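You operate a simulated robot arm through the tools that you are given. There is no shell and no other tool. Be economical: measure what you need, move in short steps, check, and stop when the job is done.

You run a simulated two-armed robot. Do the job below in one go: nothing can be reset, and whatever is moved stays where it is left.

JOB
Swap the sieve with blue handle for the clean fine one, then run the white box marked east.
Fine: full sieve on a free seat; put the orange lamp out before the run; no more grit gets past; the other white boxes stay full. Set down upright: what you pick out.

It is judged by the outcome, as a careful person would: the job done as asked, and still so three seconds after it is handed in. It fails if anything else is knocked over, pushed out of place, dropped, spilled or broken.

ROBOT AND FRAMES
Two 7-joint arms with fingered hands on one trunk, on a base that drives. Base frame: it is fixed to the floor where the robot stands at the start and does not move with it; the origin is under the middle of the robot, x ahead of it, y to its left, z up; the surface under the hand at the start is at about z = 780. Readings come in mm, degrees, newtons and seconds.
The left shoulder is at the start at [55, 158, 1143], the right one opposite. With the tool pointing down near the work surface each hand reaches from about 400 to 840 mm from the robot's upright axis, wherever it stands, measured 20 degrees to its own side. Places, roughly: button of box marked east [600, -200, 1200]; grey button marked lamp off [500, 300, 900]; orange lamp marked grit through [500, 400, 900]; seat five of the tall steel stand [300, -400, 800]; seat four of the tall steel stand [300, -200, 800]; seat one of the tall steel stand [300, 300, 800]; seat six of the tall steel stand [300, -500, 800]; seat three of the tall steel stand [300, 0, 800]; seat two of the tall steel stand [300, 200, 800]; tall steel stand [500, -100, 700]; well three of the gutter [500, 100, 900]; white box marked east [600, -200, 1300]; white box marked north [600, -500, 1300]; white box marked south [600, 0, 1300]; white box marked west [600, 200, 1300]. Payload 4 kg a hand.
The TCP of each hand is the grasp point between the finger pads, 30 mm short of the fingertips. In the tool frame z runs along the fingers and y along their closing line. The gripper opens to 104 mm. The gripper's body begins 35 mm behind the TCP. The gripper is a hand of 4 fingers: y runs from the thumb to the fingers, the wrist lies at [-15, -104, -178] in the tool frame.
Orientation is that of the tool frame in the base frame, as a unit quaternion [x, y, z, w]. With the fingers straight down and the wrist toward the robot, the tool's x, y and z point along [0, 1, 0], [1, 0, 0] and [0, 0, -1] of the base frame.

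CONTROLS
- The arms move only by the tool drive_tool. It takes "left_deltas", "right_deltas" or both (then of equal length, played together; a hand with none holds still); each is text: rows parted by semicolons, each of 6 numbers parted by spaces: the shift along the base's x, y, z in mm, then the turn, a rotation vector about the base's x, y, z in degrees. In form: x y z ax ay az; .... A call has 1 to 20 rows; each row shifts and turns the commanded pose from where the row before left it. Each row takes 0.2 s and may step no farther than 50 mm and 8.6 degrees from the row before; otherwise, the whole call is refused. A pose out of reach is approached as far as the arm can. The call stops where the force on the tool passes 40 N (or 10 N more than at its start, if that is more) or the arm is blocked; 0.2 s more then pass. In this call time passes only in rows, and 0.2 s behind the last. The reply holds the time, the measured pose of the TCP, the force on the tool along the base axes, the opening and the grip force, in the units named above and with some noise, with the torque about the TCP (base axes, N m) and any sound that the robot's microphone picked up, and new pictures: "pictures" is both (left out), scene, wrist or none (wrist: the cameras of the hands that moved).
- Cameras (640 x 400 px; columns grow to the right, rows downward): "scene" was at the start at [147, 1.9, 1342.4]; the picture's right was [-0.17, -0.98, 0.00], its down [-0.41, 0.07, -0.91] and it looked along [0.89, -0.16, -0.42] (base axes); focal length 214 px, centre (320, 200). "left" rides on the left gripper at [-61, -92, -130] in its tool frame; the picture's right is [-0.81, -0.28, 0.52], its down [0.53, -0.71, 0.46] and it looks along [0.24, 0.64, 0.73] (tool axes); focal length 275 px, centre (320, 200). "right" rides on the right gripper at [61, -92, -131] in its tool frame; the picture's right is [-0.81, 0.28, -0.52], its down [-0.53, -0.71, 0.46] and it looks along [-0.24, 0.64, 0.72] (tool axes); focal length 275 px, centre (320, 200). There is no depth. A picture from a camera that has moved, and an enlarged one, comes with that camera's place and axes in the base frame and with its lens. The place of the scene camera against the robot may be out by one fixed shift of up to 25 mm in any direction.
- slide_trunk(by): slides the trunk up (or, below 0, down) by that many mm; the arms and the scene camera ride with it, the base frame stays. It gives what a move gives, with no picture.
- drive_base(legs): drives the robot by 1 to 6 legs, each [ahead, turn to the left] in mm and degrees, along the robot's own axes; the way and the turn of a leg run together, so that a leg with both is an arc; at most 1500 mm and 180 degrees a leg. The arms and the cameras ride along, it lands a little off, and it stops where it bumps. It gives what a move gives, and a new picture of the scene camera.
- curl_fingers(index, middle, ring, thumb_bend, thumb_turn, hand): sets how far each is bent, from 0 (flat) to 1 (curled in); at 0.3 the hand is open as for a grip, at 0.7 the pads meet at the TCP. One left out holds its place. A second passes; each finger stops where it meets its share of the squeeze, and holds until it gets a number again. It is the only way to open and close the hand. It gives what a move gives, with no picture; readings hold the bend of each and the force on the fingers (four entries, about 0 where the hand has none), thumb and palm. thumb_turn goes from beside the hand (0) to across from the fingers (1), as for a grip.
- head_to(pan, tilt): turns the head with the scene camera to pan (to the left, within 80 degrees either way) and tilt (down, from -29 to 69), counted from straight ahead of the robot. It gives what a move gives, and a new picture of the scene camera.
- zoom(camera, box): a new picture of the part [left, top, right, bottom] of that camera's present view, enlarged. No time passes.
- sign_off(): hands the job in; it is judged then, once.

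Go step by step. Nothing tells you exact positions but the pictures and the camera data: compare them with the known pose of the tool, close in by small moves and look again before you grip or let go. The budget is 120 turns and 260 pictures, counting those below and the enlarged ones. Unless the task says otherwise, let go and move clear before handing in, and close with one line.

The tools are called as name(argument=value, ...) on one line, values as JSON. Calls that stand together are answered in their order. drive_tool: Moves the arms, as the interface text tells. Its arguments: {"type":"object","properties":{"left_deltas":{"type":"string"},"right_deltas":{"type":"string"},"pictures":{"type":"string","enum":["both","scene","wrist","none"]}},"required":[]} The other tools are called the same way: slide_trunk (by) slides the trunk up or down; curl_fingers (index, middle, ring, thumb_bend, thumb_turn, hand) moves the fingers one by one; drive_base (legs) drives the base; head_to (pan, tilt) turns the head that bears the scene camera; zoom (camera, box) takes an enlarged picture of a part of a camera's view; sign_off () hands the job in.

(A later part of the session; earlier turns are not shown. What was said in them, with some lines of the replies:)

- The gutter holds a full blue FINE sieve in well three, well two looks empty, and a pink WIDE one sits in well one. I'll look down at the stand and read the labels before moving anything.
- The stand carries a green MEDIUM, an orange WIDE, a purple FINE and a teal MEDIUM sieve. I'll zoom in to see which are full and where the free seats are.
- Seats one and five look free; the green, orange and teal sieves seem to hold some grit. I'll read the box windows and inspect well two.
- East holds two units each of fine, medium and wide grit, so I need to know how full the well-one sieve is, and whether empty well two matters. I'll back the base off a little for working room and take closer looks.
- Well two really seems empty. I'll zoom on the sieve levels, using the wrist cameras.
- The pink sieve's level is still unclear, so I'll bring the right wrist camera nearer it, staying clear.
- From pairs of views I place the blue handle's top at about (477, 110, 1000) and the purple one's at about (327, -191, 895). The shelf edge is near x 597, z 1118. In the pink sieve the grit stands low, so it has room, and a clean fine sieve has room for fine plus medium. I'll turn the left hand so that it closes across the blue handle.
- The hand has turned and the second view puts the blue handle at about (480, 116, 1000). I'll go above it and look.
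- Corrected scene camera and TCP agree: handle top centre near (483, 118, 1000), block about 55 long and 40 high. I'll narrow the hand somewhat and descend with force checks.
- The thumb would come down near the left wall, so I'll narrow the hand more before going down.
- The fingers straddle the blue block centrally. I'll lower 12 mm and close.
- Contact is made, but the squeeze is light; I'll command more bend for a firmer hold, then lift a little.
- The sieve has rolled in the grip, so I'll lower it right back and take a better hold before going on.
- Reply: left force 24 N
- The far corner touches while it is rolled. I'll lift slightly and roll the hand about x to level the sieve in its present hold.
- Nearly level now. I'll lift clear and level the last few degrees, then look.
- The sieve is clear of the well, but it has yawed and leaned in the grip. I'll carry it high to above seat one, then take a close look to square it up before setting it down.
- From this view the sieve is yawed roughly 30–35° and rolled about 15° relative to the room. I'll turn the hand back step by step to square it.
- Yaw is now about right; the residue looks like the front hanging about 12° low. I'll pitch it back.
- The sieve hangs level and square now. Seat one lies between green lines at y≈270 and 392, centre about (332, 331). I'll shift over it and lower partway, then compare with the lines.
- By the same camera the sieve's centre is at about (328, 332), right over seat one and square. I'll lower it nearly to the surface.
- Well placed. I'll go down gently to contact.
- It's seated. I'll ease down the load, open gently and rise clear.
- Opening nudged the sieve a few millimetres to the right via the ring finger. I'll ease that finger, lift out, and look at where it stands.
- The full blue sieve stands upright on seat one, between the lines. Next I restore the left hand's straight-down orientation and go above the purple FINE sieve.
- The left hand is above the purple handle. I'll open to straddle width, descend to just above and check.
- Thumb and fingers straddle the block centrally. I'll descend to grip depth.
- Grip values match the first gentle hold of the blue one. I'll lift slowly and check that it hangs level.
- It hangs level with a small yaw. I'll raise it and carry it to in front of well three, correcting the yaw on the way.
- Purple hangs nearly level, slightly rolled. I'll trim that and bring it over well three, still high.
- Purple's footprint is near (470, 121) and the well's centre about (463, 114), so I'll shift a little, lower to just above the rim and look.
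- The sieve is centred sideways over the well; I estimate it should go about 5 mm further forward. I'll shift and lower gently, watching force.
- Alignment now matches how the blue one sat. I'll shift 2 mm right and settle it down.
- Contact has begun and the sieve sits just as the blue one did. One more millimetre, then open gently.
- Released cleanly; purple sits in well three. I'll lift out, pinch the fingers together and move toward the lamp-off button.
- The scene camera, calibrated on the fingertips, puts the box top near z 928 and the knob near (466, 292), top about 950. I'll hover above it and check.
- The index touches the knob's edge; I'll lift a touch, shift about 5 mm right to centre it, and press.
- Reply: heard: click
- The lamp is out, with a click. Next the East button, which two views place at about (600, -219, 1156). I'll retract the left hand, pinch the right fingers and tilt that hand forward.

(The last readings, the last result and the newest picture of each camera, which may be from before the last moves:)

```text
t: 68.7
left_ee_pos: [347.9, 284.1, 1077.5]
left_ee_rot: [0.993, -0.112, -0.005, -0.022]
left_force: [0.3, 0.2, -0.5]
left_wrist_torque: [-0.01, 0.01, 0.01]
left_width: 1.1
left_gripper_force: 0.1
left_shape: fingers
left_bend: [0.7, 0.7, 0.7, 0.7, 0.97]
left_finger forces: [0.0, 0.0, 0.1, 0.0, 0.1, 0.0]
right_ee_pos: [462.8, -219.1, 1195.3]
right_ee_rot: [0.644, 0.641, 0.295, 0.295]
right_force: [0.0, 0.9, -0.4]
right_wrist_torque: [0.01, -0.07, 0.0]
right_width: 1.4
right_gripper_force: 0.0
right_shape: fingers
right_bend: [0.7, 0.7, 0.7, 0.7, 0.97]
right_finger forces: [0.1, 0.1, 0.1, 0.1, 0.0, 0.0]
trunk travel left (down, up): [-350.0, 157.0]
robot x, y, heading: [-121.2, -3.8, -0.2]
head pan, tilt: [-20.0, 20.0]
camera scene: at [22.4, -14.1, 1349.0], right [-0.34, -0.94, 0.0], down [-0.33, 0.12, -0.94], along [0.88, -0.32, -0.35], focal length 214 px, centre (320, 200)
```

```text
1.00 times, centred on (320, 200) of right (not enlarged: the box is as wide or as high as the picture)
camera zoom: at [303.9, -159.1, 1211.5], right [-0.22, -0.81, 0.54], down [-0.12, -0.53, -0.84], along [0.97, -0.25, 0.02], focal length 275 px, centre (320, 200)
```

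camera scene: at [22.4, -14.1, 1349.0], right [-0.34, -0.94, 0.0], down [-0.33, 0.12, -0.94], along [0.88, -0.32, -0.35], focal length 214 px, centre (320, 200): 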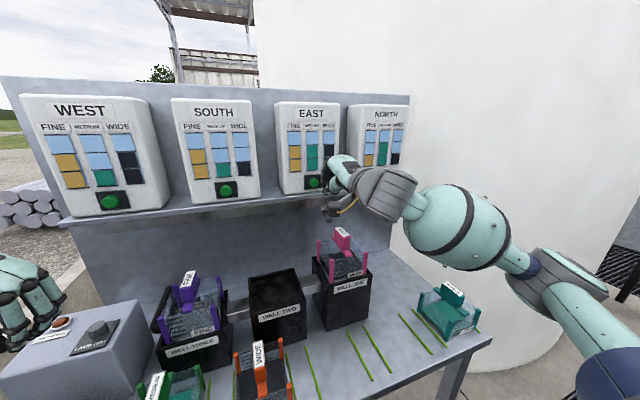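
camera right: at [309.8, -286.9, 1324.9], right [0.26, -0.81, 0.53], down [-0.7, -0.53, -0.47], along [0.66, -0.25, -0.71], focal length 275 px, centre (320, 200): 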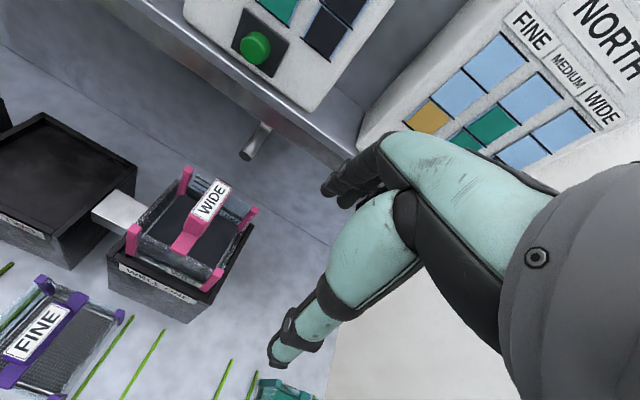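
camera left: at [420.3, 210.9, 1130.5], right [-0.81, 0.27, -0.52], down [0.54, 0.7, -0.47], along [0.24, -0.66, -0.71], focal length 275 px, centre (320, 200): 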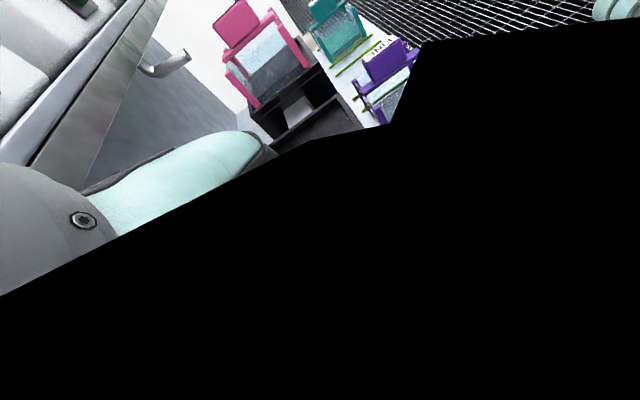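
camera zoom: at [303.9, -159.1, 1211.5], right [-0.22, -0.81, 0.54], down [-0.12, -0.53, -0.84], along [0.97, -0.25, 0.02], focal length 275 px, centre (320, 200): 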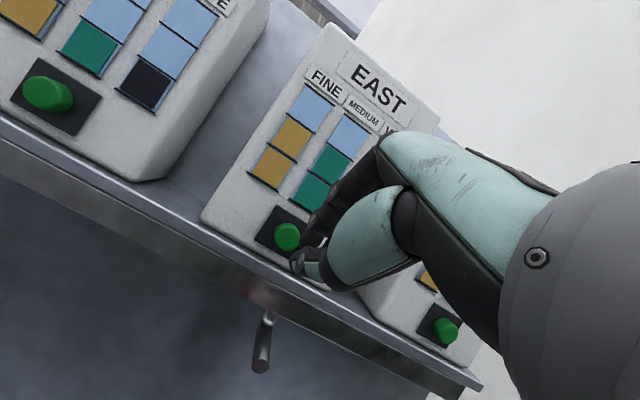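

This wrist view triangulates the East button to about (580, -222, 1167). I'll approach to about 25 mm short of it.

drive_tool(right_deltas="20 -2 -4 0 0 0; 20 -1 -4 0 0 0; 15 0 0 0 0 0; 8 0 0 0 0 0", pictures="none")

zoom(camera="right", box=[180, 130, 440, 330])

zoom(camera="scene", box=[270, 130, 370, 230])

```text
t: 69.7
left_ee_pos: [347.5, 284.0, 1076.2]
left_ee_rot: [0.993, -0.112, -0.005, -0.023]
left_force: [0.8, 0.3, 0.4]
left_wrist_torque: [0.02, 0.01, -0.01]
left_width: 0.9
left_gripper_force: 0.0
left_shape: fingers
left_bend: [0.7, 0.7, 0.7, 0.7, 0.97]
left_finger forces: [0.1, 0.0, 0.1, 0.0, 0.1, 0.0]
right_ee_pos: [526.6, -222.5, 1189.3]
right_ee_rot: [0.644, 0.641, 0.296, 0.296]
right_force: [-0.3, 0.2, 0.3]
right_wrist_torque: [0.0, 0.0, -0.03]
right_width: 1.6
right_gripper_force: 0.1
right_shape: fingers
right_bend: [0.7, 0.7, 0.7, 0.7, 0.97]
right_finger forces: [0.0, 0.0, 0.0, 0.0, 0.0, 0.0]
trunk travel left (down, up): [-350.0, 157.0]
robot x, y, heading: [-123.8, 1.3, -0.3]
head pan, tilt: [-20.0, 20.0]
```

```text
2.00 times, centred on (310, 230) of right
camera zoom: at [368.0, -161.8, 1204.5], right [-0.22, -0.81, 0.54], down [-0.12, -0.53, -0.84], along [0.97, -0.25, 0.02], focal length 551 px, centre (340, 140)
```

zoom: 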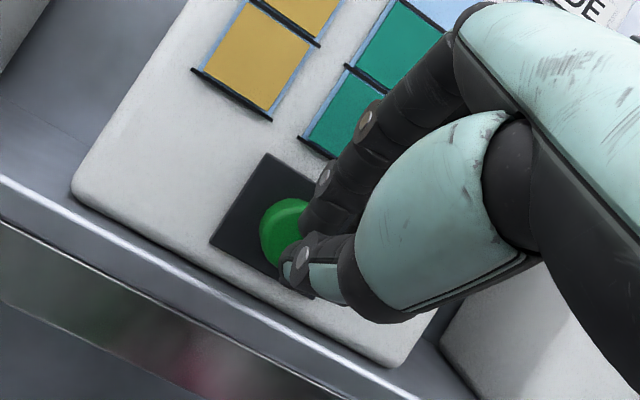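

```text
4.00 times, centred on (320, 180) of scene
camera zoom: at [22.9, -14.1, 1349.0], right [-0.34, -0.94, 0.0], down [-0.33, 0.12, -0.94], along [0.88, -0.32, -0.35], focal length 858 px, centre (320, 280)
```

zoom: 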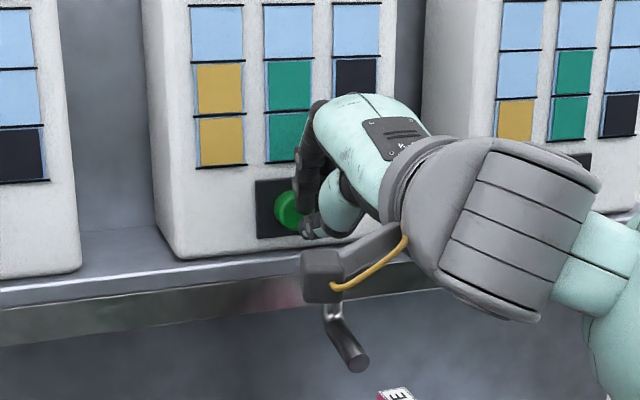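

Lined up. I'll press forward in small steps, listening for the click.

drive_tool(right_deltas="6 0 0 0 0 0; 5 0 0 0 0 0; 4 0 0 0 0 0; 3 0 0 0 0 0", pictures="none")

zoom(camera="right", box=[180, 130, 440, 330])

```text
t: 70.7
left_ee_pos: [347.7, 284.6, 1076.2]
left_ee_rot: [0.993, -0.112, -0.004, -0.022]
left_force: [-0.2, -0.5, 0.2]
left_wrist_torque: [0.04, 0.0, 0.04]
left_width: 1.1
left_gripper_force: 0.0
left_shape: fingers
left_bend: [0.7, 0.7, 0.7, 0.7, 0.97]
left_finger forces: [0.0, 0.0, 0.1, 0.1, 0.0, 0.0]
right_ee_pos: [544.2, -222.5, 1188.8]
right_ee_rot: [0.643, 0.642, 0.295, 0.295]
right_force: [0.5, 0.2, -0.9]
right_wrist_torque: [-0.03, -0.02, -0.05]
right_width: 1.4
right_gripper_force: 0.1
right_shape: fingers
right_bend: [0.7, 0.7, 0.7, 0.7, 0.97]
right_finger forces: [0.0, 0.1, 0.0, 0.1, 0.0, 0.0]
trunk travel left (down, up): [-350.0, 157.0]
robot x, y, heading: [-124.5, 2.9, -0.1]
head pan, tilt: [-20.0, 20.0]
```

```text
2.00 times, centred on (310, 230) of right
camera zoom: at [385.8, -161.4, 1203.9], right [-0.22, -0.81, 0.54], down [-0.12, -0.53, -0.84], along [0.97, -0.25, 0.02], focal length 551 px, centre (340, 140)
```

zoom: 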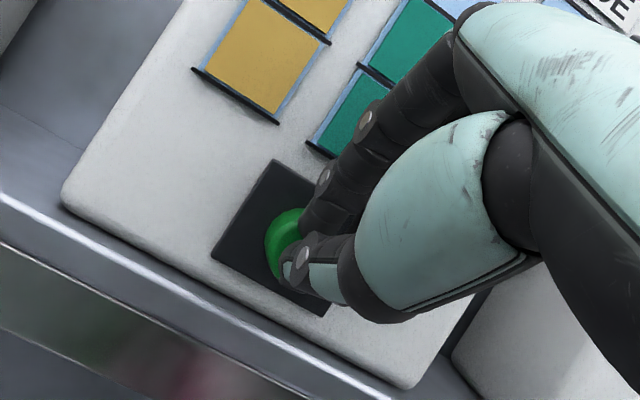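

drive_tool(right_deltas="3 0 0 0 0 0; 3 0 0 0 0 0; 3 0 0 0 0 0", pictures="none")

drive_tool(right_deltas="3 0 0 0 0 0; 3 0 0 0 0 0", pictures="none")

zoom(camera="scene", box=[270, 130, 370, 230])

```text
t: 71.5
left_ee_pos: [347.0, 284.1, 1076.4]
left_ee_rot: [0.993, -0.112, -0.004, -0.022]
left_force: [-0.1, 1.1, 0.0]
left_wrist_torque: [0.02, 0.0, -0.03]
left_width: 1.1
left_gripper_force: 0.1
left_shape: fingers
left_bend: [0.7, 0.7, 0.7, 0.7, 0.97]
left_finger forces: [0.1, 0.0, 0.0, 0.0, 0.0, 0.0]
right_ee_pos: [554.2, -222.9, 1189.3]
right_ee_rot: [0.644, 0.641, 0.296, 0.296]
right_force: [-1.6, -1.2, 0.1]
right_wrist_torque: [0.0, 0.07, -0.04]
right_width: 0.0
right_gripper_force: 0.9
right_shape: fingers
right_bend: [0.7, 0.7, 0.7, 0.7, 0.97]
right_finger forces: [1.7, 0.5, 0.1, 0.0, 0.0, 0.1]
trunk travel left (down, up): [-350.0, 157.0]
robot x, y, heading: [-121.6, 0.3, 0.0]
head pan, tilt: [-20.0, 20.0]
heard: click
```

```text
t: 72.1
left_ee_pos: [346.4, 283.8, 1076.3]
left_ee_rot: [0.993, -0.113, -0.004, -0.023]
left_force: [-0.8, 0.2, -0.4]
left_wrist_torque: [0.0, -0.01, 0.0]
left_width: 1.0
left_gripper_force: 0.1
left_shape: fingers
left_bend: [0.7, 0.7, 0.7, 0.7, 0.97]
left_finger forces: [0.1, 0.0, 0.0, 0.0, 0.0, 0.0]
right_ee_pos: [558.3, -221.9, 1190.4]
right_ee_rot: [0.644, 0.64, 0.295, 0.297]
right_force: [-5.1, -0.5, 2.6]
right_wrist_torque: [0.01, 0.02, -0.01]
right_width: 0.0
right_gripper_force: 3.0
right_shape: fingers
right_bend: [0.7, 0.7, 0.7, 0.7, 0.97]
right_finger forces: [4.5, 1.7, 0.0, 0.0, 0.1, 0.0]
trunk travel left (down, up): [-350.0, 157.0]
robot x, y, heading: [-123.5, -2.9, -0.2]
head pan, tilt: [-20.0, 20.0]
```

```text
4.00 times, centred on (320, 180) of scene
camera zoom: at [20.7, -14.3, 1349.2], right [-0.34, -0.94, 0.0], down [-0.33, 0.12, -0.94], along [0.88, -0.32, -0.35], focal length 858 px, centre (320, 280)
```

zoom: 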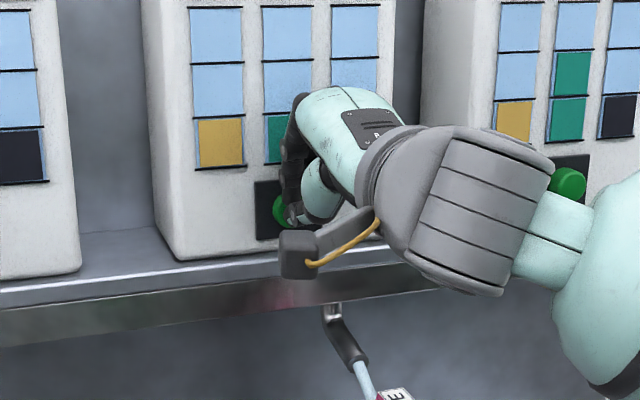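

Click heard; East is draining and the grit runs. I'll withdraw the right hand straight back and watch.

drive_tool(right_deltas="-8 0 0 0 0 0; -20 0 0 0 0 0; -30 0 0 0 0 0; -40 -10 0 0 0 0; -40 -30 0 0 0 0; -40 -30 0 0 0 0; 0 -30 0 0 0 0; 0 -30 0 0 0 0; 0 0 0 0 0 0; 0 0 0 0 0 0; 0 0 0 0 0 0; 0 0 0 0 0 0; 0 0 0 0 0 0; 0 0 0 0 0 0", pictures="scene")

zoom(camera="scene", box=[0, 80, 420, 360])

```text
t: 75.1
left_ee_pos: [347.0, 285.3, 1076.8]
left_ee_rot: [0.993, -0.113, -0.005, -0.023]
left_force: [-0.3, -0.8, -0.9]
left_wrist_torque: [-0.03, -0.01, 0.01]
left_width: 1.2
left_gripper_force: 0.0
left_shape: fingers
left_bend: [0.7, 0.7, 0.7, 0.7, 0.97]
left_finger forces: [0.0, 0.0, 0.0, 0.1, 0.1, 0.1]
right_ee_pos: [382.0, -351.8, 1189.5]
right_ee_rot: [0.644, 0.641, 0.294, 0.295]
right_force: [-0.4, -0.1, -0.3]
right_wrist_torque: [-0.01, 0.0, -0.02]
right_width: 0.8
right_gripper_force: 0.0
right_shape: fingers
right_bend: [0.7, 0.7, 0.7, 0.7, 0.97]
right_finger forces: [0.0, 0.1, 0.0, 0.1, 0.0, 0.0]
trunk travel left (down, up): [-350.0, 157.0]
robot x, y, heading: [-123.6, 3.1, -0.1]
head pan, tilt: [-20.0, 20.0]
camera scene: at [22.0, -14.1, 1349.1], right [-0.34, -0.94, 0.0], down [-0.33, 0.12, -0.94], along [0.88, -0.32, -0.35], focal length 214 px, centre (320, 200)
```

scene: 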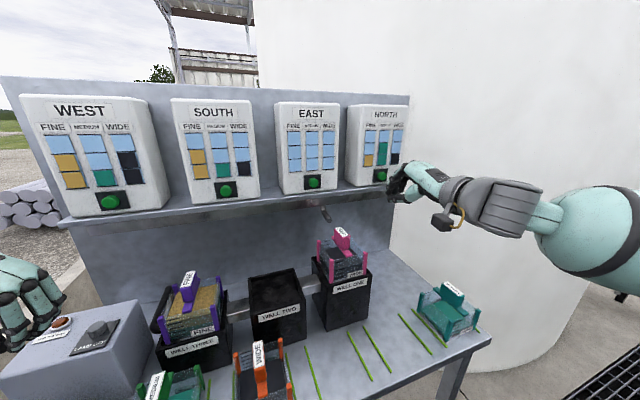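

```text
1.43 times, centred on (210, 220) of scene
camera zoom: at [22.0, -14.1, 1349.1], right [-0.34, -0.94, 0.0], down [-0.33, 0.12, -0.94], along [0.88, -0.32, -0.35], focal length 306 px, centre (477, 171)
```

zoom: 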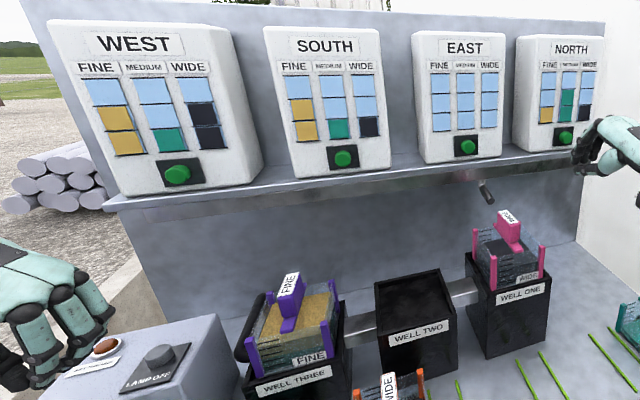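

East is empty, the lamp is dark and the other boxes are unchanged. I'll check the sieve levels, the lamp and seat one once more.

zoom(camera="scene", box=[20, 220, 380, 400])

head_to(pan=10, tilt=48)

zoom(camera="scene", box=[160, 60, 480, 280])

```text
1.78 times, centred on (200, 310) of scene
camera zoom: at [22.0, -14.1, 1349.1], right [-0.34, -0.94, 0.0], down [-0.33, 0.12, -0.94], along [0.88, -0.32, -0.35], focal length 381 px, centre (533, 4)
```

zoom: 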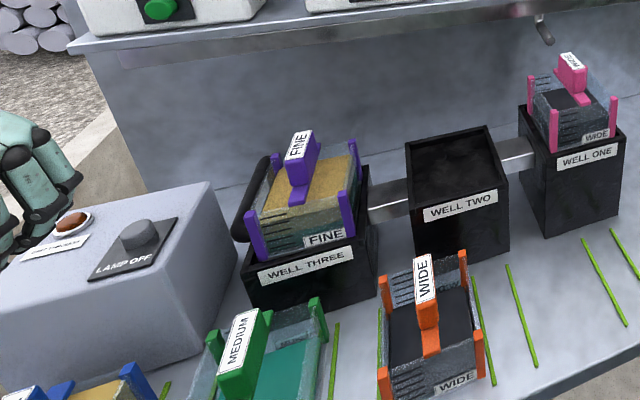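

```text
t: 76.1
left_ee_pos: [347.1, 284.6, 1076.4]
left_ee_rot: [0.993, -0.112, -0.004, -0.023]
left_force: [0.2, 0.3, -0.6]
left_wrist_torque: [0.0, -0.01, 0.01]
left_width: 0.8
left_gripper_force: 0.0
left_shape: fingers
left_bend: [0.7, 0.7, 0.7, 0.7, 0.97]
left_finger forces: [0.0, 0.0, 0.1, 0.0, 0.0, 0.0]
right_ee_pos: [381.2, -352.3, 1189.0]
right_ee_rot: [0.644, 0.642, 0.295, 0.295]
right_force: [-0.3, 0.0, 0.3]
right_wrist_torque: [0.0, -0.03, -0.01]
right_width: 1.1
right_gripper_force: 0.0
right_shape: fingers
right_bend: [0.7, 0.7, 0.7, 0.7, 0.97]
right_finger forces: [0.0, 0.1, 0.0, 0.0, 0.0, 0.0]
trunk travel left (down, up): [-350.0, 157.0]
robot x, y, heading: [-119.3, -0.5, 0.3]
head pan, tilt: [10.0, 48.0]
camera scene: at [11.7, 31.4, 1306.4], right [0.17, -0.99, 0.0], down [-0.74, -0.13, -0.66], along [0.65, 0.11, -0.75], focal length 214 px, centre (320, 200)
```

scene: 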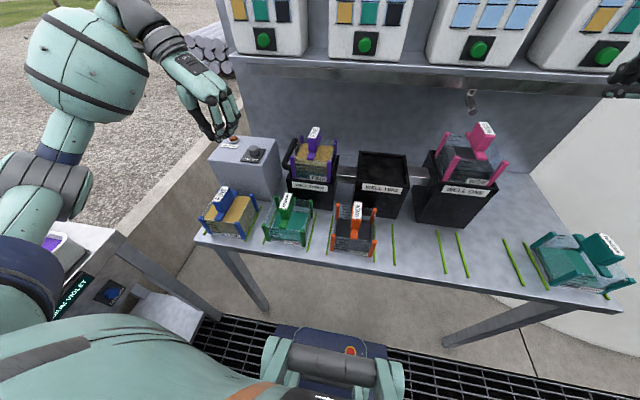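

```text
1.82 times, centred on (320, 170) of scene
camera zoom: at [11.7, 31.4, 1306.4], right [0.17, -0.99, 0.0], down [-0.74, -0.13, -0.66], along [0.65, 0.11, -0.75], focal length 390 px, centre (320, 254)
```

zoom: 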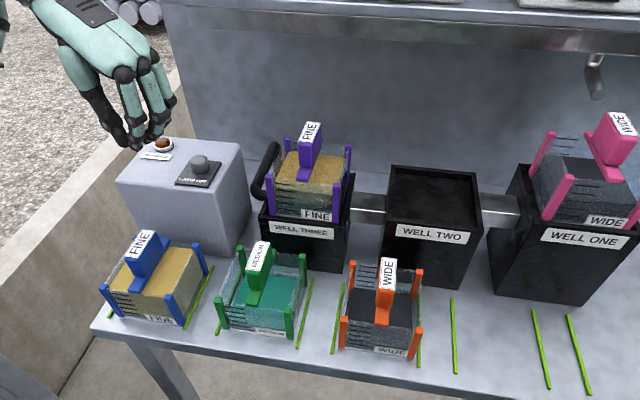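

Everything is in place: the purple sieve caught the grit below its rim, the lamp stayed out, the blue full sieve stands upright on seat one, and both hands are clear. I'm handing in.

sign_off()

```text
The job is handed in.
```

The full blue-handled sieve is upright on seat one and the clean fine one is in well three. The orange lamp was put out before the run. East has run empty with no more grit getting past, and the other white boxes are unchanged.
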